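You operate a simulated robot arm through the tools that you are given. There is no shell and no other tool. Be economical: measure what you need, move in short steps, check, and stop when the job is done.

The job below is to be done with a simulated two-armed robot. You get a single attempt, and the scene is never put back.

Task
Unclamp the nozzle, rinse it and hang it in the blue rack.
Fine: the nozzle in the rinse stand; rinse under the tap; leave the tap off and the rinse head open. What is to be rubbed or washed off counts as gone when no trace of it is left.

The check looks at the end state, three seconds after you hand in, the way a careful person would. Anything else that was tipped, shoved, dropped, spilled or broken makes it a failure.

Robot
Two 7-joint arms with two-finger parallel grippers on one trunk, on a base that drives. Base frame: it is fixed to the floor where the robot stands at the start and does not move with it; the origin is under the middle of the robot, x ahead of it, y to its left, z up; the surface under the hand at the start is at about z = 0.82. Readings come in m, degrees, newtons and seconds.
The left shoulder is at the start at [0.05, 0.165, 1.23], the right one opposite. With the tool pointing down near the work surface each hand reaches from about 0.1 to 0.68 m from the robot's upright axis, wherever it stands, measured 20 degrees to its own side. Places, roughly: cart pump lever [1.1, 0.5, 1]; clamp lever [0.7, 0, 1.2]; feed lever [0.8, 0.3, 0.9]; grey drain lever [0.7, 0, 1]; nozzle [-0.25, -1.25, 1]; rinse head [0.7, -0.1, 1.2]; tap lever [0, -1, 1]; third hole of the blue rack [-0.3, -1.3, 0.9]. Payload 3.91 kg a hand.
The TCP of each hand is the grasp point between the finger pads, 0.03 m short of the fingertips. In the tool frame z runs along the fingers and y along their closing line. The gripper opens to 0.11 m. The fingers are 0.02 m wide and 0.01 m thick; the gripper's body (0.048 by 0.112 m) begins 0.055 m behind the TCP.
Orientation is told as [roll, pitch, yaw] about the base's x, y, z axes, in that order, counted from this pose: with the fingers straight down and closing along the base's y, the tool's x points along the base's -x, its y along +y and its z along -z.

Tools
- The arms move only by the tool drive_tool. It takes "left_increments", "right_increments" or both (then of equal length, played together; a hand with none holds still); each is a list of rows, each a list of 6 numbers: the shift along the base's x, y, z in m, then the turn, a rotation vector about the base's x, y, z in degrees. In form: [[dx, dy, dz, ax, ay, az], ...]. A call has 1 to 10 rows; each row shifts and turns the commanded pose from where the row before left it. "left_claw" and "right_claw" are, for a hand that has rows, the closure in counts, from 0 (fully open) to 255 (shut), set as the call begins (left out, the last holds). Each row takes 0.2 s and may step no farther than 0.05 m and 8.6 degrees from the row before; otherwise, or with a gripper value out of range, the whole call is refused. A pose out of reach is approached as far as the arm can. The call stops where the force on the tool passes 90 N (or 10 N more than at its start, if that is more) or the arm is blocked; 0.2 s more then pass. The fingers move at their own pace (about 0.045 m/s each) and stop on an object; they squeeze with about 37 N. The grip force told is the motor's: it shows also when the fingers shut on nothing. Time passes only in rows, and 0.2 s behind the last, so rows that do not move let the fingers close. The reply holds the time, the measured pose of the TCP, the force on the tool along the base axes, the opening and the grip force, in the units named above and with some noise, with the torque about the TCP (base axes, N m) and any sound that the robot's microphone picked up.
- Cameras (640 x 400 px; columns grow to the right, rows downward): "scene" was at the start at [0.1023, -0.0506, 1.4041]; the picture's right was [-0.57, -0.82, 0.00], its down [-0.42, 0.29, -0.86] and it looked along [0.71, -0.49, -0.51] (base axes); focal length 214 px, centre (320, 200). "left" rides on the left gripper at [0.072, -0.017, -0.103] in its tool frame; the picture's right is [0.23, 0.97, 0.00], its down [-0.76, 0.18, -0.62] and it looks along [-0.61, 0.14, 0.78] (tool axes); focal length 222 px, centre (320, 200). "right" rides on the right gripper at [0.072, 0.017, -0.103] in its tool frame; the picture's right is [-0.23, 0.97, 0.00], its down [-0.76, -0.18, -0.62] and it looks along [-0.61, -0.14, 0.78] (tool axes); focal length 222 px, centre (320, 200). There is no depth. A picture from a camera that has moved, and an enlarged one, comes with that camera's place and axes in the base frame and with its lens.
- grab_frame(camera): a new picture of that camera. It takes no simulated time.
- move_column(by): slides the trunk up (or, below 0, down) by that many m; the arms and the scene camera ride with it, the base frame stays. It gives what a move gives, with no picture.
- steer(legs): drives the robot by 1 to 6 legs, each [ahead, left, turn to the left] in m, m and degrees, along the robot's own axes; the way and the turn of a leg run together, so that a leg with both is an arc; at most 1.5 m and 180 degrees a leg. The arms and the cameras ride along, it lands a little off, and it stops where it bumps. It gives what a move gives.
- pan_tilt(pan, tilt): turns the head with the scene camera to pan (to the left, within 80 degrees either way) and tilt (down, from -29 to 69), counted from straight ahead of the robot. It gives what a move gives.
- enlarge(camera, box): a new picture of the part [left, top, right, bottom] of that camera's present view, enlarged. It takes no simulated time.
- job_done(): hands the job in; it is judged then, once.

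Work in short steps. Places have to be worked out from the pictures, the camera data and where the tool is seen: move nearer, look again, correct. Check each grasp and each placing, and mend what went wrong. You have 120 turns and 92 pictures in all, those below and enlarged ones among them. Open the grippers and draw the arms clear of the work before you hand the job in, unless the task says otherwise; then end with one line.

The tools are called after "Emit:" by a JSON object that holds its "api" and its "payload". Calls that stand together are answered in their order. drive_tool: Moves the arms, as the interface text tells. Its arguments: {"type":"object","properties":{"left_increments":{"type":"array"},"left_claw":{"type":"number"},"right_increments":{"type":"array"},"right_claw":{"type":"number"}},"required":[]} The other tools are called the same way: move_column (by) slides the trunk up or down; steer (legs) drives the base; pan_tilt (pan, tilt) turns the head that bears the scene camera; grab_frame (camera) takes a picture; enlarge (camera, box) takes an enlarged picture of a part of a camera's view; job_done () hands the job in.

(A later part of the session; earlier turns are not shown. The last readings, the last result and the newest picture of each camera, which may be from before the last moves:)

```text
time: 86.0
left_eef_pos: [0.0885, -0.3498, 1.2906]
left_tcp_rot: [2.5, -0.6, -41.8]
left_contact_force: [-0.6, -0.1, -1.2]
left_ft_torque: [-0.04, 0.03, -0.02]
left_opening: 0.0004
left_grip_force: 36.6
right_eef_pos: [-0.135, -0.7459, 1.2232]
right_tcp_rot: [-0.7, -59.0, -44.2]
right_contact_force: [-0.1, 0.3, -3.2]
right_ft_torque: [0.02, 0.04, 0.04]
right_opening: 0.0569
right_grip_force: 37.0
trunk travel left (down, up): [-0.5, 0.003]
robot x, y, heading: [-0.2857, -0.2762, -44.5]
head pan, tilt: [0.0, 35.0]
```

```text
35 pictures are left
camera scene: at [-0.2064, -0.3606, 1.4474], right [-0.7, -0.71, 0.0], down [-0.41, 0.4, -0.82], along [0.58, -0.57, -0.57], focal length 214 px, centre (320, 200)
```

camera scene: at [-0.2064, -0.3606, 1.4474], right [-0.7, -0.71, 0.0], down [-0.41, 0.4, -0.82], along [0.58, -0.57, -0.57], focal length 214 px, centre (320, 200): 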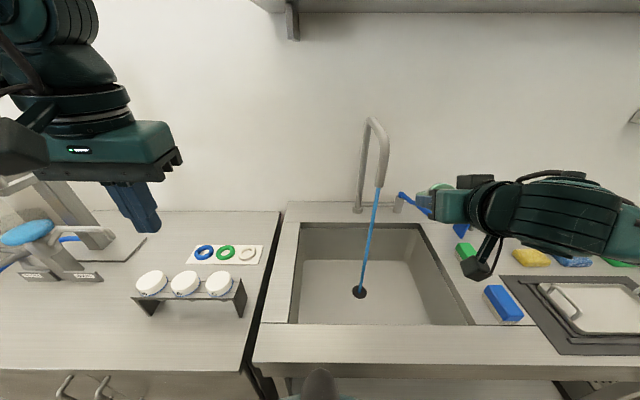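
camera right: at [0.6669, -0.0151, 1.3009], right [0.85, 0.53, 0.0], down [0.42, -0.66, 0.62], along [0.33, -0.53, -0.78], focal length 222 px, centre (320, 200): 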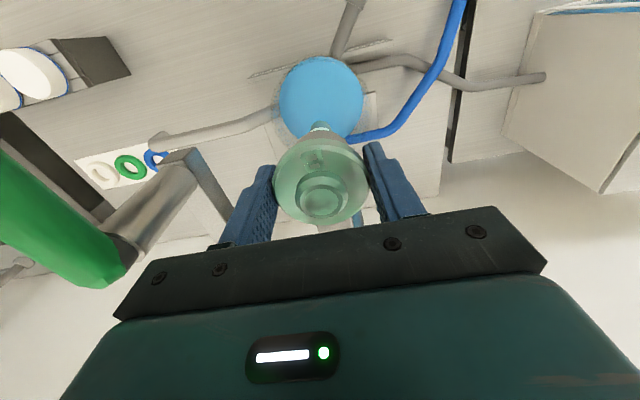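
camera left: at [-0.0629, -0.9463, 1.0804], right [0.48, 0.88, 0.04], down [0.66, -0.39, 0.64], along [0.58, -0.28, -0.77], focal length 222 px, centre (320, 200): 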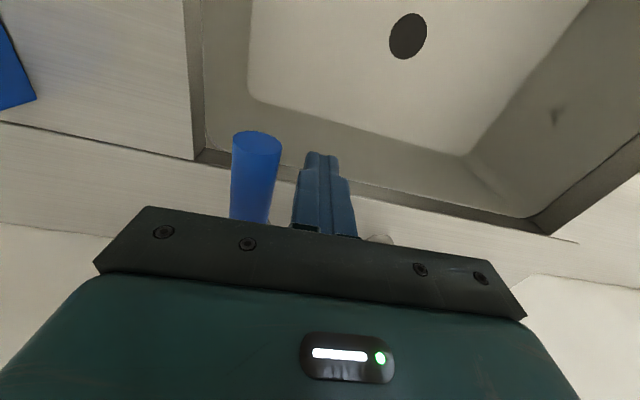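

The hand is tilted 59° forward with the nozzle beyond the fingers; the stream is at [0.03,-0.818]. I lower to z≈1.05 and bring the nozzle into the stream below the outlet.

Emit:
{"api": "drive_tool", "payload": {"right_increments": [[0, 0, -0.043, 0, 0, 0], [0, 0, -0.043, 0, 0, 0], [0, 0, -0.043, 0, 0, 0], [0, 0, -0.043, 0, 0, 0], [0.033, -0.0134, 0, 0, 0, 0], [0.033, -0.0134, 0, 0, 0, 0], [0.033, -0.0134, 0, 0, 0, 0], [0.033, -0.0134, 0, 0, 0, 0]]}}

Emit:
{"api": "enlarge", "payload": {"camera": "scene", "box": [300, 100, 480, 300]}}

```text
time: 87.8
left_eef_pos: [0.0892, -0.3506, 1.2907]
left_tcp_rot: [2.5, -0.6, -41.7]
left_contact_force: [-0.3, -0.9, 0.4]
left_ft_torque: [0.03, -0.04, -0.03]
left_opening: 0.0
left_grip_force: 37.4
right_eef_pos: [-0.0018, -0.8025, 1.052]
right_tcp_rot: [-0.8, -59.0, -44.1]
right_contact_force: [-0.1, 0.8, -2.4]
right_ft_torque: [0.06, 0.01, 0.02]
right_opening: 0.0568
right_grip_force: 36.8
right hand out of reach, approached as far as the arm can: row 1
trunk travel left (down, up): [-0.5, 0.003]
robot x, y, heading: [-0.2869, -0.28, -44.7]
head pan, tilt: [0.0, 35.0]
```

```text
2.00 times, centred on (390, 200) of scene
camera zoom: at [-0.2057, -0.3606, 1.4474], right [-0.7, -0.71, 0.0], down [-0.41, 0.4, -0.82], along [0.58, -0.57, -0.57], focal length 429 px, centre (180, 200)
```

zoom: 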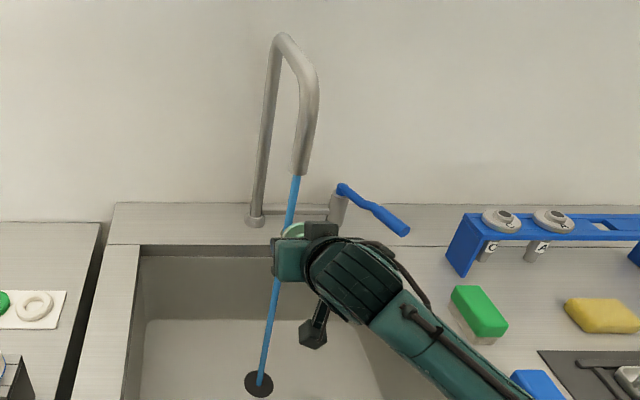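

The stream passes ~1.5 cm left of the nozzle axis. I centre on it and sweep the nozzle slowly through along its length.

Emit:
{"api": "drive_tool", "payload": {"right_increments": [[0.0102, 0.0102, 0, 0, 0, 0], [0.012, -0.012, 0, 0, 0, 0], [0.012, -0.012, 0, 0, 0, 0], [0, 0, 0, 0, 0, 0], [-0.007, 0.007, 0, 0, 0, 0], [-0.007, 0.007, 0, 0, 0, 0], [-0.007, 0.007, 0, 0, 0, 0], [-0.007, 0.007, 0, 0, 0, 0], [-0.007, 0.007, 0, 0, 0, 0], [-0.007, 0.007, 0, 0, 0, 0]]}}

Emit:
{"api": "enlarge", "payload": {"camera": "scene", "box": [310, 140, 430, 260]}}

Emit:
{"api": "grab_frame", "payload": {"camera": "right"}}

```text
time: 90.0
left_eef_pos: [0.0886, -0.3507, 1.2899]
left_tcp_rot: [2.6, -0.6, -41.6]
left_contact_force: [-0.9, -0.3, -0.1]
left_ft_torque: [-0.03, 0.0, 0.02]
left_opening: 0.0004
left_grip_force: 37.0
right_eef_pos: [-0.0084, -0.7733, 1.0515]
right_tcp_rot: [-0.8, -59.1, -44.1]
right_contact_force: [-0.1, -0.8, -2.4]
right_ft_torque: [0.05, 0.05, 0.03]
right_opening: 0.0567
right_grip_force: 37.1
trunk travel left (down, up): [-0.5, 0.003]
robot x, y, heading: [-0.2911, -0.2814, -44.3]
head pan, tilt: [0.0, 35.0]
```

```text
3.33 times, centred on (370, 200) of scene
camera zoom: at [-0.2066, -0.3605, 1.4475], right [-0.7, -0.71, 0.0], down [-0.41, 0.4, -0.82], along [0.58, -0.57, -0.57], focal length 715 px, centre (153, 200)
```

zoom: 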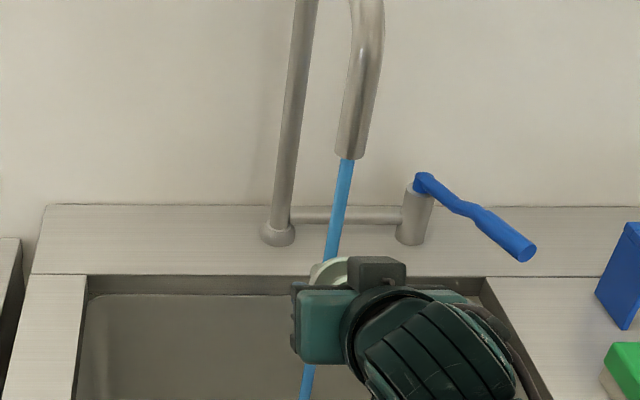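

```text
32 pictures are left
camera right: at [-0.0868, -0.6731, 1.0413], right [0.77, 0.61, 0.19], down [-0.22, -0.02, 0.97], along [0.6, -0.79, 0.12], focal length 222 px, centre (320, 200)
```

right: 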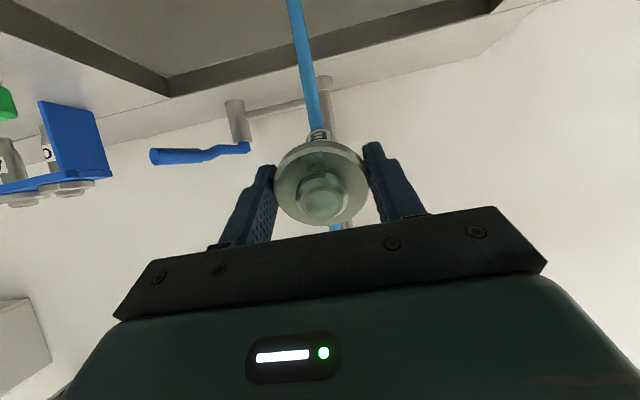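

The film is fading noticeably (flange nearly grey). I keep sweeping back and forth under the stream.

Emit:
{"api": "drive_tool", "payload": {"right_increments": [[0, 0, 0, 0, 0, 0], [0.007, -0.007, 0, 0, 0, 0], [0.007, -0.007, 0, 0, 0, 0], [0.007, -0.007, 0, 0, 0, 0], [0.007, -0.007, 0, 0, 0, 0], [0.007, -0.007, 0, 0, 0, 0], [0, 0, 0, 0, 0, 0], [0.004, 0.004, 0, 0, 0, 0], [-0.008, -0.008, 0, 0, 0, 0], [0.004, 0.004, 0, 0, 0, 0]]}}

Emit:
{"api": "drive_tool", "payload": {"right_increments": [[0, 0, 0, 0, 0, 0], [-0.007, 0.007, 0, 0, 0, 0], [-0.007, 0.007, 0, 0, 0, 0], [-0.007, 0.007, 0, 0, 0, 0], [-0.007, 0.007, 0, 0, 0, 0], [-0.007, 0.007, 0, 0, 0, 0], [-0.007, 0.007, 0, 0, 0, 0], [0, 0, 0, 0, 0, 0], [0.007, -0.007, 0, 0, 0, 0], [0.007, -0.007, 0, 0, 0, 0]]}}

Emit:
{"api": "enlarge", "payload": {"camera": "right", "box": [240, 80, 400, 240]}}

```text
time: 92.2
left_eef_pos: [0.0891, -0.3503, 1.2901]
left_tcp_rot: [2.6, -0.6, -41.8]
left_contact_force: [0.4, -0.1, -0.1]
left_ft_torque: [0.01, 0.02, 0.02]
left_opening: 0.0002
left_grip_force: 37.2
right_eef_pos: [0.0249, -0.8085, 1.0514]
right_tcp_rot: [-0.7, -59.0, -44.0]
right_contact_force: [0.6, 0.3, -3.1]
right_ft_torque: [0.04, 0.03, 0.01]
right_opening: 0.0569
right_grip_force: 37.2
trunk travel left (down, up): [-0.5, 0.003]
robot x, y, heading: [-0.2855, -0.2806, -44.3]
head pan, tilt: [0.0, 35.0]
```

```text
time: 94.4
left_eef_pos: [0.0887, -0.35, 1.2911]
left_tcp_rot: [2.4, -0.5, -41.7]
left_contact_force: [-0.2, 0.2, -0.8]
left_ft_torque: [-0.02, -0.02, 0.01]
left_opening: 0.0
left_grip_force: 37.3
right_eef_pos: [-0.0015, -0.7802, 1.0523]
right_tcp_rot: [-0.7, -59.1, -44.1]
right_contact_force: [0.1, -0.3, -1.3]
right_ft_torque: [0.03, 0.05, 0.0]
right_opening: 0.0567
right_grip_force: 36.9
trunk travel left (down, up): [-0.5, 0.003]
robot x, y, heading: [-0.2897, -0.2792, -44.4]
head pan, tilt: [0.0, 35.0]
```

```text
2.50 times, centred on (320, 160) of right
camera zoom: at [-0.0799, -0.6797, 1.0416], right [0.77, 0.61, 0.19], down [-0.22, -0.02, 0.97], along [0.6, -0.79, 0.12], focal length 555 px, centre (320, 300)
```

zoom: 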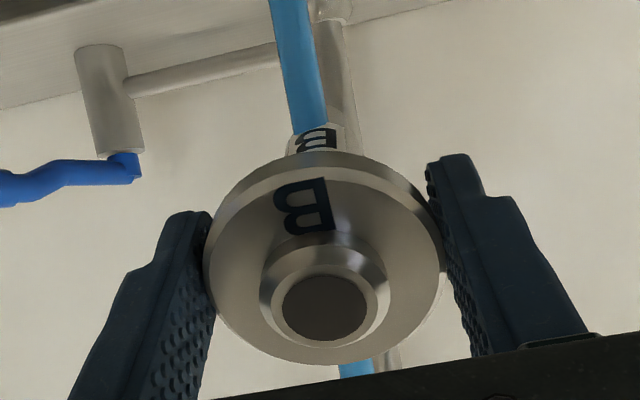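

The nozzle now looks bare steel with a dark bore, like A and C. I do one more full sweep for certainty, tip included.

Emit:
{"api": "drive_tool", "payload": {"right_increments": [[0.007, -0.007, 0, 0, 0, 0], [0.01, -0.01, 0, 0, 0, 0], [0.006, -0.006, 0, 0, 0, 0], [0, 0, 0, 0, 0, 0], [-0.01, 0.01, 0, 0, 0, 0], [-0.01, 0.01, 0, 0, 0, 0], [-0.01, 0.01, 0, 0, 0, 0], [-0.01, 0.01, 0, 0, 0, 0], [-0.01, 0.01, 0, 0, 0, 0], [0, 0, 0, 0, 0, 0]]}}

Emit:
{"api": "drive_tool", "payload": {"right_increments": [[-0.015, 0.015, 0, 0, 0, 0], [-0.03, 0.03, 0, 0, 0, 0], [-0.03, 0.03, 0.0, 0, 0, 0], [-0.02, 0.0, 0.03, 0, 0, 0], [-0.02, 0.0, 0.04, 0, 0, 0], [-0.02, -0.02, 0.04, 0, 0, 0], [0, 0, 0.04, 0, 0, 0]]}}

Emit:
{"api": "drive_tool", "payload": {"right_increments": [[0, 0, 0.02, 6, 6, 0], [0, 0, 0.02, 6, 6, 0], [0, 0, 0.02, 6, 6, 0], [0, 0, 0.02, 6, 6, 0], [0, 0, 0.02, 6, 6, 0], [0, 0, 0.01, 6, 6, 0], [0, 0, 0.0, 6, 6, 0]]}}

Emit:
{"api": "grab_frame", "payload": {"camera": "scene"}}

```text
time: 96.6
left_eef_pos: [0.0893, -0.3511, 1.291]
left_tcp_rot: [2.4, -0.6, -41.7]
left_contact_force: [0.0, 0.3, -0.1]
left_ft_torque: [0.02, -0.01, 0.0]
left_opening: 0.0
left_grip_force: 36.6
right_eef_pos: [-0.028, -0.7531, 1.051]
right_tcp_rot: [-0.7, -59.0, -44.1]
right_contact_force: [-0.7, 0.3, -1.5]
right_ft_torque: [0.03, 0.07, -0.01]
right_opening: 0.0567
right_grip_force: 37.4
trunk travel left (down, up): [-0.5, 0.003]
robot x, y, heading: [-0.2917, -0.2796, -44.6]
head pan, tilt: [0.0, 35.0]
```

```text
time: 98.2
left_eef_pos: [0.0887, -0.3495, 1.2907]
left_tcp_rot: [2.5, -0.6, -41.8]
left_contact_force: [-0.9, 0.2, 0.4]
left_ft_torque: [0.01, 0.01, -0.03]
left_opening: 0.0
left_grip_force: 37.0
right_eef_pos: [-0.1161, -0.7272, 1.1845]
right_tcp_rot: [-0.9, -59.1, -44.0]
right_contact_force: [0.8, 0.0, -2.2]
right_ft_torque: [0.07, 0.07, -0.02]
right_opening: 0.0569
right_grip_force: 37.4
right hand out of reach, approached as far as the arm can: row 4, 5, 6, 7
trunk travel left (down, up): [-0.5, 0.003]
robot x, y, heading: [-0.2898, -0.2769, -44.6]
head pan, tilt: [0.0, 35.0]
```

```text
time: 99.8
left_eef_pos: [0.0897, -0.3518, 1.2901]
left_tcp_rot: [2.4, -0.6, -41.8]
left_contact_force: [-0.3, -0.7, 0.0]
left_ft_torque: [0.0, -0.04, 0.01]
left_opening: 0.0
left_grip_force: 36.9
right_eef_pos: [-0.0676, -0.8649, 1.1522]
right_tcp_rot: [-0.1, 0.4, -44.4]
right_contact_force: [-0.6, 0.2, -1.9]
right_ft_torque: [0.0, 0.01, -0.01]
right_opening: 0.0567
right_grip_force: 36.5
right hand out of reach, approached as far as the arm can: row 1, 2, 3, 4, 5, 6
trunk travel left (down, up): [-0.5, 0.003]
robot x, y, heading: [-0.2889, -0.2771, -44.5]
head pan, tilt: [0.0, 35.0]
```

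```text
30 pictures are left
camera scene: at [-0.2062, -0.3605, 1.4474], right [-0.7, -0.71, 0.0], down [-0.41, 0.4, -0.82], along [0.58, -0.57, -0.57], focal length 214 px, centre (320, 200)
```

scene: 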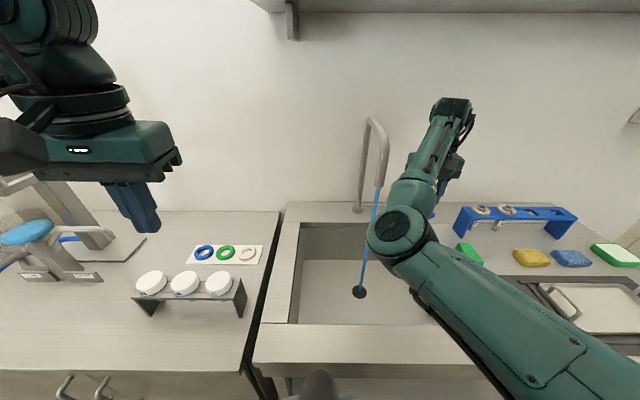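

The hand now points down at n≈0.56; the elbow is near the stream. I lift and retract it toward the robot, to the right.

Emit:
{"api": "drive_tool", "payload": {"right_increments": [[-0.01, -0.01, 0.03, 0, 0, 0], [-0.01, -0.01, 0.04, 0, 0, 0], [-0.01, -0.01, 0.04, 0, 0, 0], [-0.01, -0.01, 0.04, 0, 0, 0], [-0.025, 0.015, 0.035, 0, 0, 0], [-0.03, 0.025, 0.02, 0, 0, 0], [-0.03, 0.025, 0, 0, 0, 0], [-0.03, 0.025, 0, 0, 0, 0]]}}

Emit:
{"api": "grab_frame", "payload": {"camera": "scene"}}

```text
time: 101.6
left_eef_pos: [0.0884, -0.3492, 1.2901]
left_tcp_rot: [2.5, -0.7, -41.8]
left_contact_force: [0.3, 0.4, 0.4]
left_ft_torque: [-0.01, -0.04, 0.02]
left_opening: 0.0002
left_grip_force: 37.4
right_eef_pos: [-0.2334, -0.8436, 1.3628]
right_tcp_rot: [0.0, 0.2, -44.5]
right_contact_force: [-0.3, 0.2, -2.0]
right_ft_torque: [0.03, -0.01, 0.0]
right_opening: 0.0569
right_grip_force: 37.1
right hand out of reach, approached as far as the arm can: row 7, 8
trunk travel left (down, up): [-0.5, 0.003]
robot x, y, heading: [-0.2887, -0.2771, -44.6]
head pan, tilt: [0.0, 35.0]
```

```text
29 pictures are left
camera scene: at [-0.2075, -0.3602, 1.4475], right [-0.7, -0.71, 0.0], down [-0.41, 0.4, -0.82], along [0.58, -0.57, -0.57], focal length 214 px, centre (320, 200)
```

scene: 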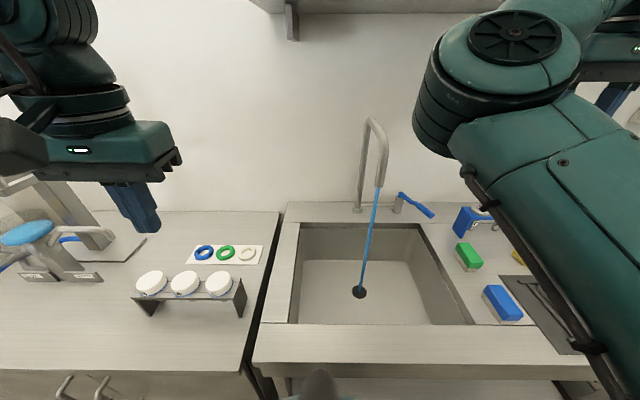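

Everything is clear and the tap lever is ~22° to the right. I slide right 0.57 m to close it with the left hand.

Emit:
{"api": "steer", "payload": {"legs": [[0, -0.57, 0]]}}

Emit:
{"api": "pan_tilt", "payload": {"pan": 15, "tilt": 40}}

Emit:
{"api": "grab_frame", "payload": {"camera": "scene"}}

```text
time: 107.1
left_eef_pos: [-0.309, -0.7551, 1.292]
left_tcp_rot: [2.6, -0.6, -41.4]
left_contact_force: [-0.3, 0.4, -0.4]
left_ft_torque: [-0.02, -0.01, -0.01]
left_opening: 0.0
left_grip_force: 37.4
right_eef_pos: [-0.6271, -1.25, 1.364]
right_tcp_rot: [-0.1, 0.3, -44.4]
right_contact_force: [-0.8, -0.1, -1.7]
right_ft_torque: [-0.02, 0.03, 0.03]
right_opening: 0.0567
right_grip_force: 37.2
trunk travel left (down, up): [-0.5, 0.003]
robot x, y, heading: [-0.6859, -0.6841, -44.3]
head pan, tilt: [0.0, 35.0]
```

```text
time: 107.9
left_eef_pos: [-0.3071, -0.7539, 1.291]
left_tcp_rot: [2.6, -0.6, -41.5]
left_contact_force: [-0.3, 0.2, 0.0]
left_ft_torque: [0.02, 0.0, -0.01]
left_opening: 0.0
left_grip_force: 36.6
right_eef_pos: [-0.6256, -1.249, 1.3616]
right_tcp_rot: [-0.1, 0.3, -44.4]
right_contact_force: [0.2, 0.0, -3.1]
right_ft_torque: [0.04, 0.03, 0.05]
right_opening: 0.0568
right_grip_force: 37.2
trunk travel left (down, up): [-0.5, 0.003]
robot x, y, heading: [-0.6857, -0.6861, -44.5]
head pan, tilt: [15.0, 40.0]
```

```text
28 pictures are left
camera scene: at [-0.5926, -0.746, 1.4399], right [-0.49, -0.87, 0.0], down [-0.56, 0.32, -0.77], along [0.67, -0.38, -0.64], focal length 214 px, centre (320, 200)
```

scene: 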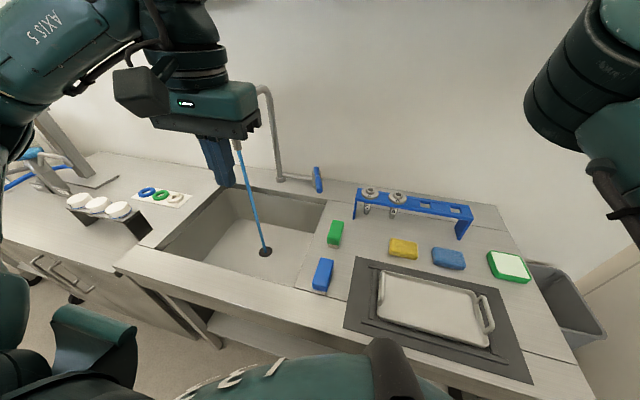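

I move ahead 4.5 cm to the bench and bring the left fingers high above a spot right of the lever.

Emit:
{"api": "steer", "payload": {"legs": [[0.045, 0, 0]]}}

Emit:
{"api": "drive_tool", "payload": {"left_increments": [[-0.0283, -0.0283, 0, 0, 0, 0], [-0.0283, -0.0283, 0, 0, 0, 0], [0.0313, -0.0313, -0.01, 0, 0, 0], [0.0313, -0.0313, -0.01, 0, 0, 0], [0.0313, -0.0313, -0.01, 0, 0, 0], [0.0313, -0.0313, -0.01, 0, 0, 0], [0.0313, -0.0313, -0.01, 0, 0, 0], [0.0313, -0.0313, -0.01, 0, 0, 0], [0.0313, -0.0313, -0.01, 0, 0, 0], [0.0313, -0.0313, -0.01, 0, 0, 0]]}}

Emit:
{"api": "grab_frame", "payload": {"camera": "left"}}

```text
time: 108.8
left_eef_pos: [-0.2756, -0.786, 1.291]
left_tcp_rot: [2.5, -0.6, -41.5]
left_contact_force: [0.3, -0.4, 0.1]
left_ft_torque: [0.01, 0.0, -0.02]
left_opening: 0.0001
left_grip_force: 36.7
right_eef_pos: [-0.5945, -1.2826, 1.3612]
right_tcp_rot: [0.0, 0.3, -44.4]
right_contact_force: [0.6, -0.3, -3.1]
right_ft_torque: [0.04, 0.04, -0.01]
right_opening: 0.0569
right_grip_force: 36.5
trunk travel left (down, up): [-0.5, 0.003]
robot x, y, heading: [-0.6519, -0.7163, -44.6]
head pan, tilt: [15.0, 40.0]
```

```text
time: 111.0
left_eef_pos: [-0.1042, -1.0701, 1.211]
left_tcp_rot: [2.5, -0.6, -41.6]
left_contact_force: [0.0, 0.4, -0.5]
left_ft_torque: [-0.04, 0.01, -0.01]
left_opening: 0.0002
left_grip_force: 37.1
left hand out of reach, approached as far as the arm can: row 10
right_eef_pos: [-0.5938, -1.2793, 1.3627]
right_tcp_rot: [-0.3, 0.4, -44.5]
right_contact_force: [0.5, 0.9, -2.7]
right_ft_torque: [0.01, 0.05, 0.01]
right_opening: 0.0568
right_grip_force: 37.2
trunk travel left (down, up): [-0.5, 0.003]
robot x, y, heading: [-0.6567, -0.7169, -44.2]
head pan, tilt: [15.0, 40.0]
```

```text
27 pictures are left
camera left: at [-0.1741, -1.0373, 1.3118], right [0.48, 0.88, 0.04], down [0.66, -0.39, 0.64], along [0.58, -0.28, -0.77], focal length 222 px, centre (320, 200)
```

left: 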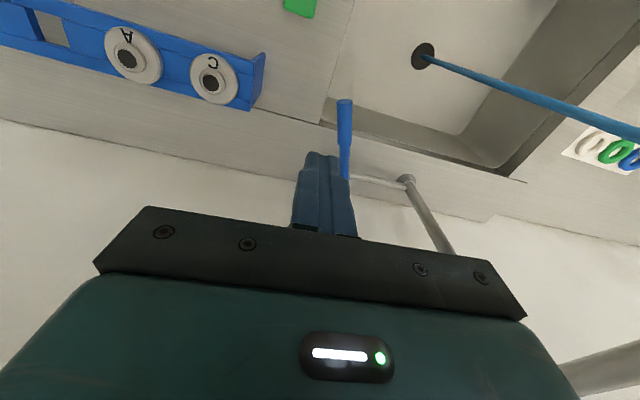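

Fingers are right of the lever end (lever t≈-0.78, fingers t≈-0.83). I descend and move slightly forward alongside it.

Emit:
{"api": "drive_tool", "payload": {"left_increments": [[0, 0, -0.045, 0, 0, 0], [0, 0, -0.045, 0, 0, 0], [0, 0, -0.045, 0, 0, 0], [0, 0, -0.045, 0, 0, 0], [0.01, -0.01, -0.045, 0, 0, 0], [0.012, -0.012, 0, 0, 0, 0]]}}

Emit:
{"api": "grab_frame", "payload": {"camera": "left"}}

```text
time: 112.4
left_eef_pos: [-0.1008, -1.0704, 0.9857]
left_tcp_rot: [2.5, -0.7, -41.5]
left_contact_force: [-0.9, 0.0, -0.5]
left_ft_torque: [-0.03, 0.0, 0.04]
left_opening: 0.0003
left_grip_force: 36.9
left hand out of reach, approached as far as the arm can: row 5, 6
right_eef_pos: [-0.5936, -1.28, 1.3628]
right_tcp_rot: [-0.1, 0.3, -44.3]
right_contact_force: [-0.6, -0.4, -2.3]
right_ft_torque: [0.0, 0.0, 0.0]
right_opening: 0.0571
right_grip_force: 36.8
trunk travel left (down, up): [-0.5, 0.003]
robot x, y, heading: [-0.6557, -0.7154, -44.4]
head pan, tilt: [15.0, 40.0]
```

```text
26 pictures are left
camera left: at [-0.1701, -1.0384, 1.0873], right [0.47, 0.88, 0.04], down [0.66, -0.39, 0.64], along [0.58, -0.28, -0.77], focal length 222 px, centre (320, 200)
```

left: 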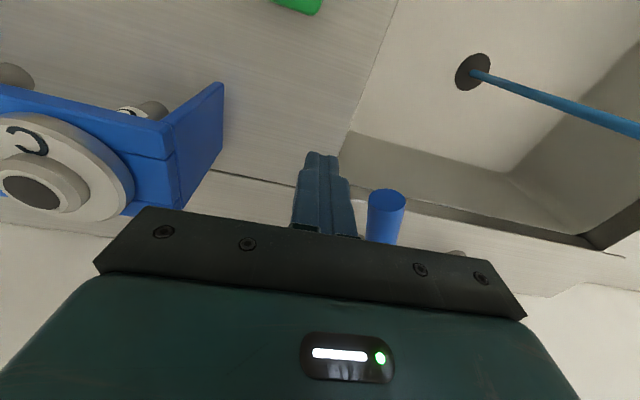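

Reach falls just short, so I tilt the hand ~17° forward and extend 3.5 cm alongside the lever.

Emit:
{"api": "drive_tool", "payload": {"left_increments": [[-0.003, -0.003, 0, -6, -6, 0], [0, 0, 0, -6, -6, 0], [0.012, -0.012, 0, 0, 0, 0], [0.012, -0.012, 0, 0, 0, 0]]}}

Emit:
{"api": "grab_frame", "payload": {"camera": "left"}}

```text
time: 113.4
left_eef_pos: [-0.0816, -1.101, 0.9875]
left_tcp_rot: [1.5, -17.7, -41.4]
left_contact_force: [-0.6, -0.8, -0.3]
left_ft_torque: [0.03, 0.0, 0.0]
left_opening: 0.0002
left_grip_force: 37.0
right_eef_pos: [-0.5952, -1.2807, 1.3619]
right_tcp_rot: [0.0, 0.3, -44.4]
right_contact_force: [0.5, 0.1, -3.7]
right_ft_torque: [0.04, 0.0, 0.05]
right_opening: 0.0567
right_grip_force: 37.2
trunk travel left (down, up): [-0.5, 0.003]
robot x, y, heading: [-0.6573, -0.714, -44.4]
head pan, tilt: [15.0, 40.0]
```

```text
25 pictures are left
camera left: at [-0.169, -1.0486, 1.0621], right [0.48, 0.88, -0.04], down [0.51, -0.23, 0.83], along [0.72, -0.42, -0.56], focal length 222 px, centre (320, 200)
```

left: 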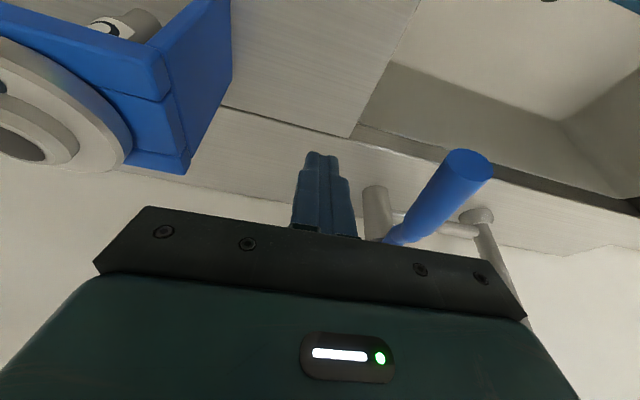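

Fingers now overlap the lever by ~3 cm on its right side. I push left 8.6 cm to bring it back to its original closed position.

Emit:
{"api": "drive_tool", "payload": {"left_increments": [[0.0141, 0.0141, 0, 0, 0, 0], [0.0141, 0.0141, 0, 0, 0, 0], [0.0141, 0.0141, 0, 0, 0, 0], [0.0141, 0.0141, 0, 0, 0, 0], [0.0042, 0.0042, 0, 0, 0, 0]]}}

Emit:
{"api": "grab_frame", "payload": {"camera": "scene"}}

Emit:
{"api": "grab_frame", "payload": {"camera": "left"}}

```text
time: 114.6
left_eef_pos: [-0.0203, -1.0396, 0.9873]
left_tcp_rot: [1.4, -17.7, -41.5]
left_contact_force: [-2.0, -1.3, -0.6]
left_ft_torque: [-0.05, 0.02, 0.06]
left_opening: 0.0
left_grip_force: 36.6
right_eef_pos: [-0.5947, -1.2813, 1.3626]
right_tcp_rot: [0.0, 0.3, -44.4]
right_contact_force: [-0.3, 0.9, -2.3]
right_ft_torque: [0.03, 0.0, -0.01]
right_opening: 0.0568
right_grip_force: 37.4
trunk travel left (down, up): [-0.5, 0.003]
robot x, y, heading: [-0.6536, -0.7129, -44.5]
head pan, tilt: [15.0, 40.0]
```

```text
24 pictures are left
camera scene: at [-0.5611, -0.7776, 1.4399], right [-0.49, -0.87, 0.0], down [-0.56, 0.32, -0.77], along [0.67, -0.37, -0.64], focal length 214 px, centre (320, 200)
```

scene: 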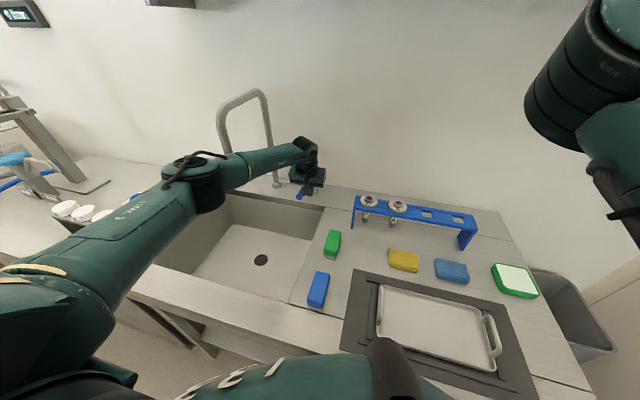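

```text
23 pictures are left
camera left: at [-0.1082, -0.9879, 1.0623], right [0.48, 0.88, -0.05], down [0.51, -0.23, 0.83], along [0.72, -0.42, -0.56], focal length 222 px, centre (320, 200)
```

left: 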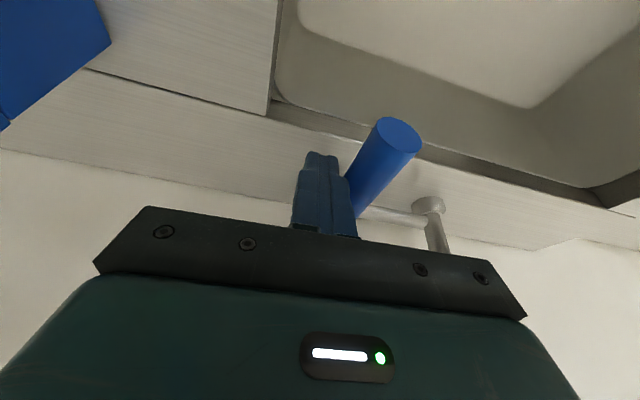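

The stream has stopped. I nudge a few mm further to feel whether the closed stop is reached.

Emit:
{"api": "drive_tool", "payload": {"left_increments": [[0.003, 0.003, 0, 0, 0, 0], [0.002, 0.002, 0, 0, 0, 0]]}}

```text
time: 115.2
left_eef_pos: [-0.0204, -1.0385, 0.9866]
left_tcp_rot: [1.2, -17.6, -41.8]
left_contact_force: [-14.3, -15.6, -2.2]
left_ft_torque: [-0.09, 0.04, 0.2]
left_opening: 0.0
left_grip_force: 37.3
right_eef_pos: [-0.597, -1.2827, 1.3607]
right_tcp_rot: [0.1, 0.3, -44.4]
right_contact_force: [-0.6, 0.1, -2.4]
right_ft_torque: [-0.02, 0.02, 0.0]
right_opening: 0.0564
right_grip_force: 36.8
trunk travel left (down, up): [-0.5, 0.003]
robot x, y, heading: [-0.655, -0.72, -44.4]
head pan, tilt: [15.0, 40.0]
```

It's at the closed stop (21 N, no motion). I withdraw the left hand right, up and back to the robot's side.

Emit:
{"api": "drive_tool", "payload": {"left_increments": [[-0.015, -0.015, 0, 0, 0, 0], [0, 0, 0.04, 0, 0, 0], [0, 0, 0.045, 0, 0, 0], [-0.01, 0.01, 0.045, 6, 6, 0], [-0.02, 0.02, 0.04, 6, 6, 0], [-0.025, 0.025, 0.03, 0, 0, 0], [-0.025, 0.025, 0.03, 0, 0, 0], [-0.025, 0.025, 0.03, 0, 0, 0], [-0.025, 0.025, 0.03, 0, 0, 0], [-0.025, 0.025, 0, 0, 0, 0]]}}

Emit:
{"api": "drive_tool", "payload": {"left_increments": [[-0.028, 0.028, 0, 0, 0, 0], [-0.02, 0.03, 0, 0, 0, 0], [-0.01, 0.03, 0, 0, 0, 0], [0.01, 0.03, 0, 0, 0, 0], [0.02, 0.03, 0, 0, 0, 0]]}}

Emit:
{"api": "grab_frame", "payload": {"camera": "scene"}}

```text
time: 117.4
left_eef_pos: [-0.1844, -0.8931, 1.2777]
left_tcp_rot: [2.5, -0.7, -41.5]
left_contact_force: [0.5, 0.1, 0.6]
left_ft_torque: [-0.03, -0.04, 0.0]
left_opening: 0.0
left_grip_force: 36.9
right_eef_pos: [-0.5949, -1.2797, 1.3631]
right_tcp_rot: [-0.2, 0.1, -44.4]
right_contact_force: [0.0, -0.9, -2.4]
right_ft_torque: [0.02, 0.02, 0.01]
right_opening: 0.0565
right_grip_force: 37.3
trunk travel left (down, up): [-0.5, 0.003]
robot x, y, heading: [-0.6538, -0.7121, -44.5]
head pan, tilt: [15.0, 40.0]
```

```text
time: 118.6
left_eef_pos: [-0.2124, -0.7449, 1.277]
left_tcp_rot: [2.5, -0.8, -41.7]
left_contact_force: [-0.6, -0.6, 0.0]
left_ft_torque: [-0.01, 0.0, 0.02]
left_opening: 0.0
left_grip_force: 37.0
right_eef_pos: [-0.5948, -1.2803, 1.3625]
right_tcp_rot: [0.0, 0.2, -44.4]
right_contact_force: [0.1, 0.6, -3.2]
right_ft_torque: [0.0, 0.02, -0.02]
right_opening: 0.057
right_grip_force: 37.3
trunk travel left (down, up): [-0.5, 0.003]
robot x, y, heading: [-0.6537, -0.7186, -44.7]
head pan, tilt: [15.0, 40.0]
```

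```text
22 pictures are left
camera scene: at [-0.5606, -0.7761, 1.4399], right [-0.49, -0.87, 0.0], down [-0.56, 0.31, -0.77], along [0.67, -0.38, -0.64], focal length 214 px, centre (320, 200)
```

scene: 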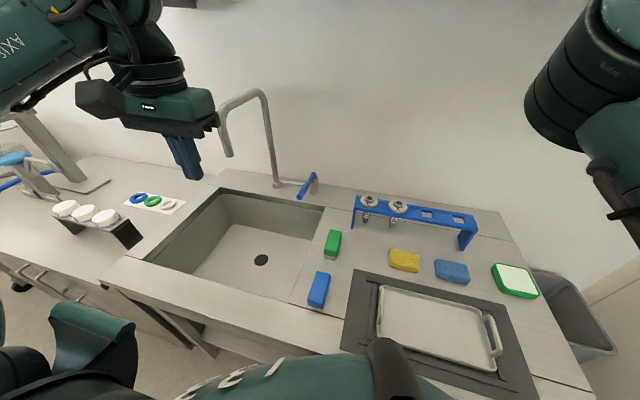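

Tap is off and closed. I zoom on the rack to locate hole 3.

Emit:
{"api": "enlarge", "payload": {"camera": "scene", "box": [340, 180, 500, 260]}}

```text
4.00 times, centred on (420, 220) of scene
camera zoom: at [-0.5606, -0.7761, 1.4399], right [-0.49, -0.87, 0.0], down [-0.56, 0.31, -0.77], along [0.67, -0.38, -0.64], focal length 858 px, centre (-80, 120)
```

zoom: 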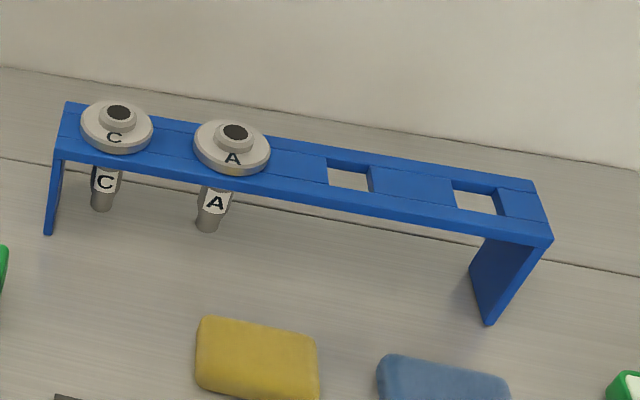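

Hole 3 triangulates to [-0.307,-1.293,0.99]. To gain right-arm reach I lower the trunk 0.1 m, back off 3 cm and turn the base 25° left so the right shoulder comes forward.

Emit:
{"api": "move_column", "payload": {"by": -0.1}}

Emit:
{"api": "steer", "payload": {"legs": [[-0.03, 0, 0], [0, 0, 25]]}}

Emit:
{"api": "pan_tilt", "payload": {"pan": -40, "tilt": 40}}

Emit:
{"api": "grab_frame", "payload": {"camera": "scene"}}

Emit:
{"api": "grab_frame", "payload": {"camera": "right"}}

```text
time: 119.9
left_eef_pos: [-0.213, -0.7448, 1.1766]
left_tcp_rot: [2.5, -0.8, -41.4]
left_contact_force: [-0.3, 0.0, 0.2]
left_ft_torque: [0.03, 0.01, 0.0]
left_opening: 0.0001
left_grip_force: 37.1
right_eef_pos: [-0.5948, -1.2805, 1.2628]
right_tcp_rot: [-0.2, 0.3, -44.4]
right_contact_force: [0.8, 0.1, -2.4]
right_ft_torque: [0.02, 0.01, 0.01]
right_opening: 0.0569
right_grip_force: 36.1
trunk travel left (down, up): [-0.4, 0.103]
robot x, y, heading: [-0.6572, -0.7135, -44.2]
head pan, tilt: [15.0, 40.0]
```

```text
time: 122.0
left_eef_pos: [-0.2621, -0.5331, 1.176]
left_tcp_rot: [2.5, -0.8, -16.4]
left_contact_force: [1.0, -0.2, 0.6]
left_ft_torque: [-0.02, -0.02, 0.01]
left_opening: 0.0001
left_grip_force: 36.9
right_eef_pos: [-0.3819, -1.1813, 1.2634]
right_tcp_rot: [-0.1, 0.3, -19.5]
right_contact_force: [-0.4, 0.5, -2.6]
right_ft_torque: [0.0, 0.01, -0.02]
right_opening: 0.057
right_grip_force: 37.5
trunk travel left (down, up): [-0.4, 0.103]
robot x, y, heading: [-0.6783, -0.6922, -19.3]
head pan, tilt: [15.0, 40.0]
```

```text
time: 123.3
left_eef_pos: [-0.2627, -0.5343, 1.1767]
left_tcp_rot: [2.5, -0.7, -16.5]
left_contact_force: [-0.7, 0.7, -0.5]
left_ft_torque: [0.02, 0.0, -0.01]
left_opening: 0.0
left_grip_force: 36.9
right_eef_pos: [-0.3826, -1.1812, 1.2619]
right_tcp_rot: [-0.1, 0.3, -19.4]
right_contact_force: [-0.3, -1.0, -2.7]
right_ft_torque: [0.01, 0.02, 0.03]
right_opening: 0.0569
right_grip_force: 37.1
trunk travel left (down, up): [-0.4, 0.103]
robot x, y, heading: [-0.6753, -0.6923, -19.5]
head pan, tilt: [-40.0, 40.0]
```

```text
20 pictures are left
camera scene: at [-0.6061, -0.7767, 1.3399], right [-0.86, -0.51, 0.0], down [-0.33, 0.55, -0.77], along [0.39, -0.66, -0.64], focal length 214 px, centre (320, 200)
```

scene: 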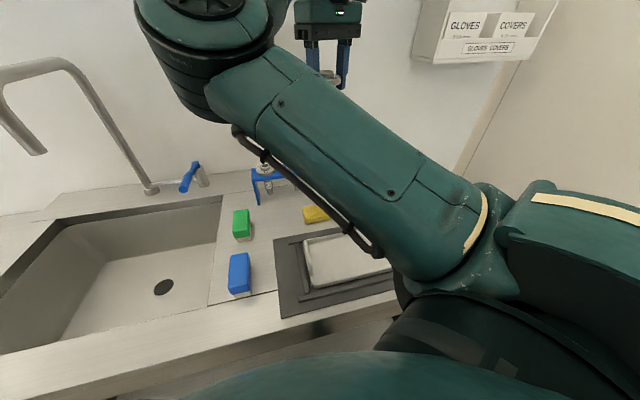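

```text
19 pictures are left
camera right: at [-0.4449, -1.1415, 1.3659], right [0.54, 0.84, 0.0], down [0.66, -0.42, 0.62], along [0.52, -0.33, -0.78], focal length 222 px, centre (320, 200)
```

right: 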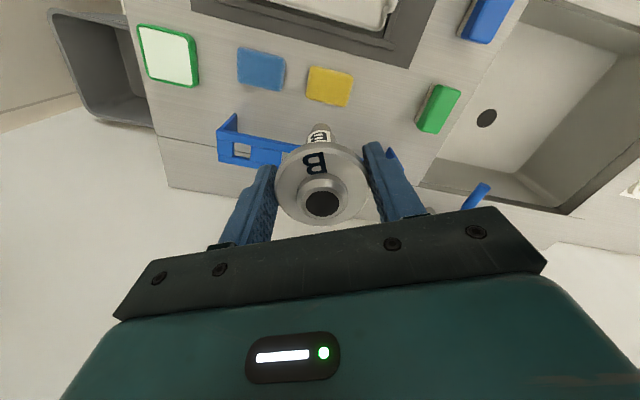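

The nozzle is bare metal all over. Combining views, hole 3 is at ≈[-0.311,-1.288], spacing 0.086 m. I move above it at the present height.

Emit:
{"api": "drive_tool", "payload": {"right_increments": [[0.018, -0.0267, 0, 0, 0, 0], [0.018, -0.0267, 0, 0, 0, 0], [0.018, -0.0267, 0, 0, 0, 0], [0.0176, -0.0267, 0, 0, 0, 0], [0, 0, 0, 0, 0, 0]]}}

Emit:
{"api": "grab_frame", "payload": {"camera": "right"}}

Emit:
{"api": "enlarge", "payload": {"camera": "scene", "box": [220, 20, 400, 220]}}

```text
time: 124.5
left_eef_pos: [-0.2625, -0.5332, 1.1773]
left_tcp_rot: [2.5, -0.7, -16.5]
left_contact_force: [1.2, 0.2, -0.2]
left_ft_torque: [0.01, 0.01, -0.02]
left_opening: 0.0
left_grip_force: 36.5
right_eef_pos: [-0.3116, -1.2874, 1.2622]
right_tcp_rot: [-0.1, 0.3, -19.4]
right_contact_force: [0.6, 0.4, -2.3]
right_ft_torque: [0.03, 0.05, 0.02]
right_opening: 0.0568
right_grip_force: 37.3
trunk travel left (down, up): [-0.4, 0.103]
robot x, y, heading: [-0.6779, -0.6951, -19.3]
head pan, tilt: [-40.0, 40.0]
```

```text
18 pictures are left
camera right: at [-0.3734, -1.2479, 1.3655], right [0.54, 0.84, 0.0], down [0.66, -0.42, 0.62], along [0.52, -0.33, -0.78], focal length 222 px, centre (320, 200)
```

right: 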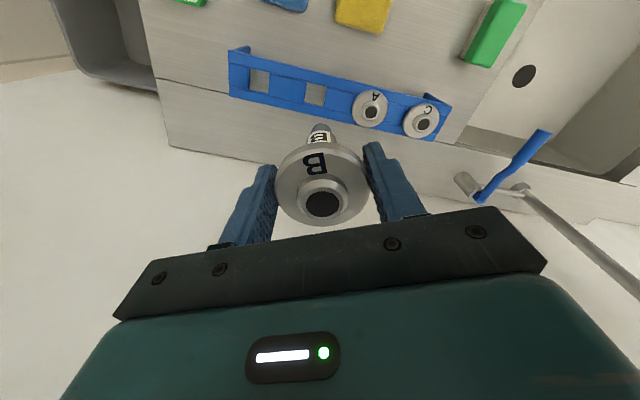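

```text
2.00 times, centred on (310, 120) of scene
camera zoom: at [-0.6059, -0.776, 1.3399], right [-0.86, -0.51, 0.0], down [-0.33, 0.55, -0.77], along [0.39, -0.66, -0.64], focal length 429 px, centre (340, 360)
```

zoom: 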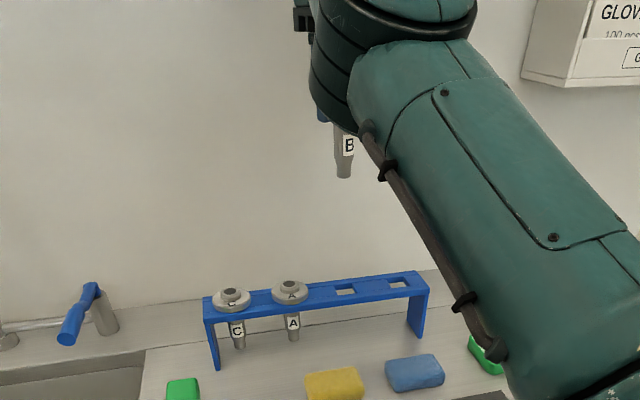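

Hole 3 refines to about [-0.307,-1.298,0.983]. I shift 1 cm and descend until the tip is about 4 cm above the rack, then check.

Emit:
{"api": "drive_tool", "payload": {"right_increments": [[0.0045, -0.0105, -0.02, 0, 0, 0], [0, 0, -0.04, 0, 0, 0], [0, 0, -0.04, 0, 0, 0], [0, 0, -0.04, 0, 0, 0], [0, 0, 0, 0, 0, 0]]}}

Emit:
{"api": "enlarge", "payload": {"camera": "right", "box": [220, 0, 440, 220]}}

Emit:
{"api": "enlarge", "payload": {"camera": "scene", "box": [260, 70, 440, 220]}}

```text
time: 125.7
left_eef_pos: [-0.2621, -0.5336, 1.1767]
left_tcp_rot: [2.5, -0.7, -16.5]
left_contact_force: [0.3, 0.2, -0.3]
left_ft_torque: [0.0, 0.01, 0.0]
left_opening: 0.0
left_grip_force: 37.2
right_eef_pos: [-0.3071, -1.2993, 1.1233]
right_tcp_rot: [-0.1, 0.2, -19.3]
right_contact_force: [-0.4, 0.6, -2.9]
right_ft_torque: [0.0, 0.02, -0.03]
right_opening: 0.0567
right_grip_force: 36.7
trunk travel left (down, up): [-0.4, 0.103]
robot x, y, heading: [-0.6725, -0.6935, -19.3]
head pan, tilt: [-40.0, 40.0]
```

```text
1.82 times, centred on (330, 110) of right
camera zoom: at [-0.3688, -1.2581, 1.2262], right [0.54, 0.84, 0.0], down [0.66, -0.42, 0.62], along [0.52, -0.33, -0.78], focal length 404 px, centre (302, 364)
```

zoom: 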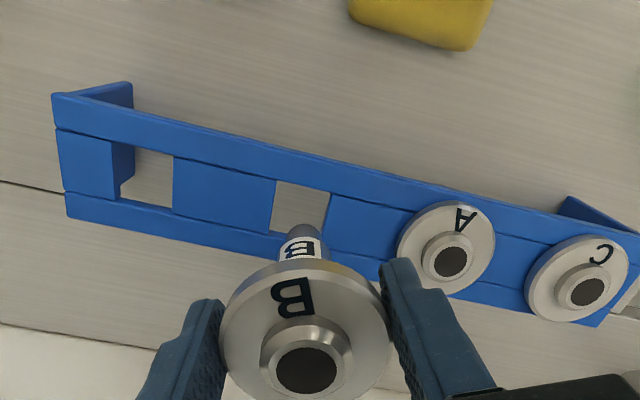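

```text
2.67 times, centred on (350, 145) of scene
camera zoom: at [-0.6064, -0.7765, 1.3399], right [-0.86, -0.51, 0.0], down [-0.33, 0.55, -0.77], along [0.39, -0.66, -0.64], focal length 572 px, centre (240, 347)
```

zoom: 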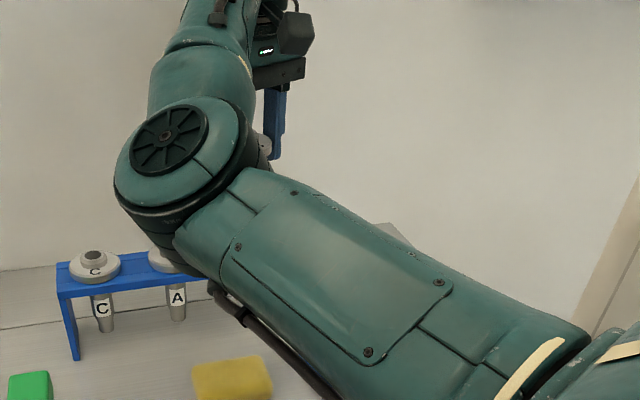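

Hole and nozzle line up within ~5 mm. I apply +3/−3 mm and descend 6 cm so the tip enters the hole.

Emit:
{"api": "drive_tool", "payload": {"right_increments": [[0.003, -0.003, -0.01, 0, 0, 0], [0, 0, -0.02, 0, 0, 0], [0, 0, -0.02, 0, 0, 0], [0, 0, -0.015, 0, 0, 0]]}}

Emit:
{"api": "enlarge", "payload": {"camera": "right", "box": [220, 0, 440, 220]}}

```text
time: 126.7
left_eef_pos: [-0.2641, -0.5335, 1.1773]
left_tcp_rot: [2.5, -0.7, -16.5]
left_contact_force: [0.5, 0.5, 0.4]
left_ft_torque: [-0.03, 0.01, 0.01]
left_opening: 0.0001
left_grip_force: 37.2
right_eef_pos: [-0.305, -1.3015, 1.059]
right_tcp_rot: [0.0, 0.3, -19.4]
right_contact_force: [-4.5, 3.0, -0.3]
right_ft_torque: [0.33, 0.32, 0.01]
right_opening: 0.0568
right_grip_force: 36.4
trunk travel left (down, up): [-0.4, 0.103]
robot x, y, heading: [-0.6796, -0.6945, -19.2]
head pan, tilt: [-40.0, 40.0]
```

```text
1.82 times, centred on (330, 110) of right
camera zoom: at [-0.3667, -1.2613, 1.1616], right [0.54, 0.84, 0.0], down [0.66, -0.42, 0.62], along [0.52, -0.33, -0.79], focal length 404 px, centre (302, 364)
```

zoom: 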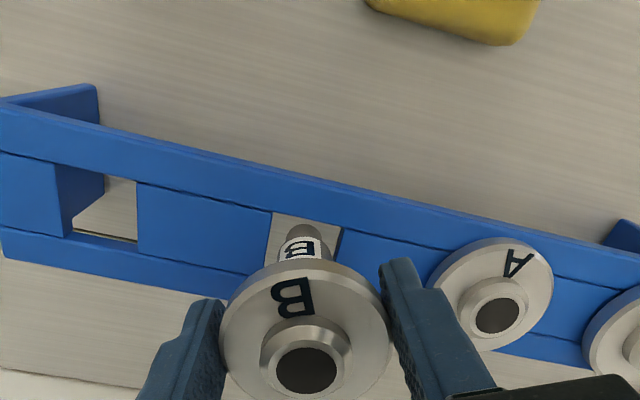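

The tip is 2 cm in the hole but touching its far edge (5 N). I shift 5 mm toward the robot and check.

Emit:
{"api": "drive_tool", "payload": {"right_increments": [[-0.004, 0.004, 0, 0, 0, 0], [0, 0, 0, 0, 0, 0]]}}

Emit:
{"api": "enlarge", "payload": {"camera": "right", "box": [220, 0, 440, 220]}}

```text
time: 127.3
left_eef_pos: [-0.2624, -0.5345, 1.1771]
left_tcp_rot: [2.5, -0.7, -16.6]
left_contact_force: [1.1, 0.0, -1.2]
left_ft_torque: [-0.02, 0.02, 0.0]
left_opening: 0.0
left_grip_force: 36.5
right_eef_pos: [-0.3073, -1.2983, 1.0572]
right_tcp_rot: [-0.1, 0.3, -19.5]
right_contact_force: [0.1, 0.4, -2.3]
right_ft_torque: [0.01, 0.02, -0.03]
right_opening: 0.0569
right_grip_force: 36.9
trunk travel left (down, up): [-0.4, 0.103]
robot x, y, heading: [-0.6726, -0.6927, -19.2]
head pan, tilt: [-40.0, 40.0]
```

```text
1.82 times, centred on (330, 110) of right
camera zoom: at [-0.3698, -1.2581, 1.1609], right [0.54, 0.84, 0.0], down [0.66, -0.42, 0.62], along [0.52, -0.33, -0.79], focal length 404 px, centre (302, 364)
```

zoom: 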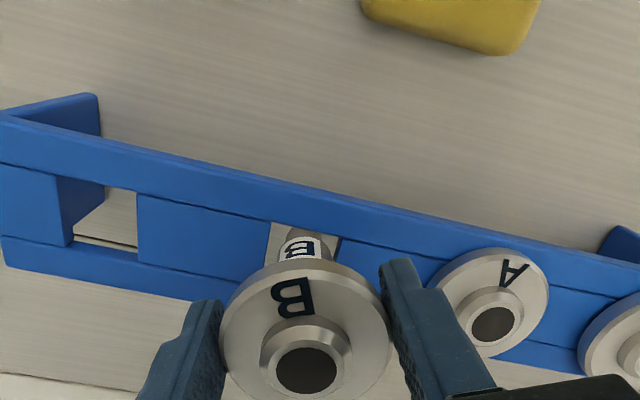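

Contact is gone. I trim 2 mm and descend so the fingertips end just above the rack top.

Emit:
{"api": "drive_tool", "payload": {"right_increments": [[-0.003, 0.0005, -0.006, 0, 0, 0], [0, 0, -0.015, 0, 0, 0], [0, 0, -0.013, 0, 0, 0], [0, 0, 0, 0, 0, 0]]}}

Emit:
{"api": "enlarge", "payload": {"camera": "right", "box": [220, 0, 440, 220]}}

```text
time: 128.3
left_eef_pos: [-0.2625, -0.5351, 1.1772]
left_tcp_rot: [2.5, -0.6, -16.5]
left_contact_force: [-0.4, -0.4, 0.1]
left_ft_torque: [0.01, 0.0, 0.01]
left_opening: 0.0
left_grip_force: 37.1
right_eef_pos: [-0.3113, -1.2982, 1.0239]
right_tcp_rot: [-0.1, 0.3, -19.4]
right_contact_force: [2.4, -1.8, -1.8]
right_ft_torque: [-0.15, -0.09, 0.03]
right_opening: 0.0567
right_grip_force: 36.9
trunk travel left (down, up): [-0.4, 0.103]
robot x, y, heading: [-0.6784, -0.6899, -19.5]
head pan, tilt: [-40.0, 40.0]
```

```text
1.82 times, centred on (330, 110) of right
camera zoom: at [-0.3729, -1.2584, 1.1264], right [0.54, 0.84, 0.0], down [0.66, -0.42, 0.62], along [0.52, -0.34, -0.78], focal length 404 px, centre (302, 364)
```

zoom: 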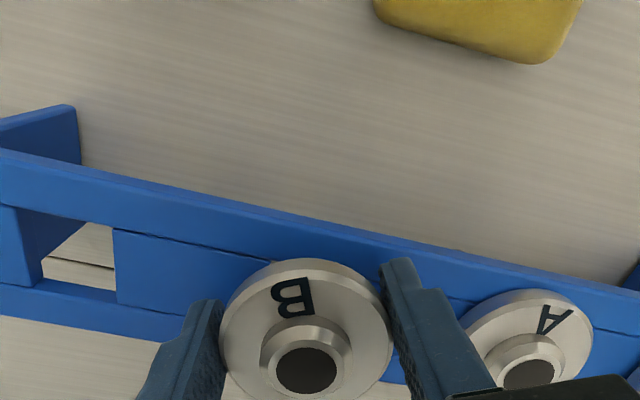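

A slight touch on the near edge (3 N): I ease 2 mm forward, lower 6 mm, then open partially to let it seat.

Emit:
{"api": "drive_tool", "payload": {"right_increments": [[0.0015, -0.0015, 0, 0, 0, 0], [0, 0, -0.006, 0, 0, 0], [0, 0, 0, 0, 0, 0]]}}

Emit:
{"api": "drive_tool", "payload": {"right_increments": [[0, 0, 0, 0, 0, 0], [0, 0, 0, 0, 0, 0], [0, 0, 0, 0, 0, 0]], "right_claw": 90}}

Emit:
{"api": "enlarge", "payload": {"camera": "right", "box": [220, 0, 440, 220]}}

```text
time: 129.1
left_eef_pos: [-0.2632, -0.534, 1.177]
left_tcp_rot: [2.5, -0.8, -16.4]
left_contact_force: [0.3, 0.2, 0.4]
left_ft_torque: [-0.01, 0.0, 0.03]
left_opening: 0.0001
left_grip_force: 36.8
right_eef_pos: [-0.3085, -1.2986, 1.0169]
right_tcp_rot: [-0.2, 0.4, -19.3]
right_contact_force: [-0.3, 0.1, -1.5]
right_ft_torque: [0.0, -0.02, 0.03]
right_opening: 0.0567
right_grip_force: 36.4
trunk travel left (down, up): [-0.4, 0.103]
robot x, y, heading: [-0.673, -0.6918, -19.4]
head pan, tilt: [-40.0, 40.0]
```

```text
time: 129.9
left_eef_pos: [-0.2632, -0.5348, 1.1766]
left_tcp_rot: [2.4, -0.7, -16.6]
left_contact_force: [0.4, 0.2, 0.7]
left_ft_torque: [0.0, 0.03, 0.03]
left_opening: 0.0
left_grip_force: 37.6
right_eef_pos: [-0.3095, -1.2978, 1.0169]
right_tcp_rot: [-0.1, 0.3, -19.3]
right_contact_force: [0.2, 0.0, 0.6]
right_ft_torque: [0.02, -0.01, 0.0]
right_opening: 0.0715
right_grip_force: 0.1
trunk travel left (down, up): [-0.4, 0.103]
robot x, y, heading: [-0.6783, -0.6948, -19.4]
head pan, tilt: [-40.0, 40.0]
```

```text
1.82 times, centred on (330, 110) of right
camera zoom: at [-0.3716, -1.2589, 1.121], right [0.54, 0.84, 0.0], down [0.66, -0.42, 0.62], along [0.52, -0.33, -0.78], focal length 404 px, centre (302, 364)
```

zoom: 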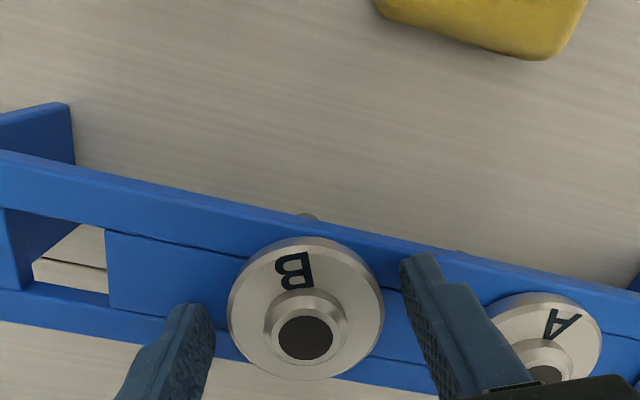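

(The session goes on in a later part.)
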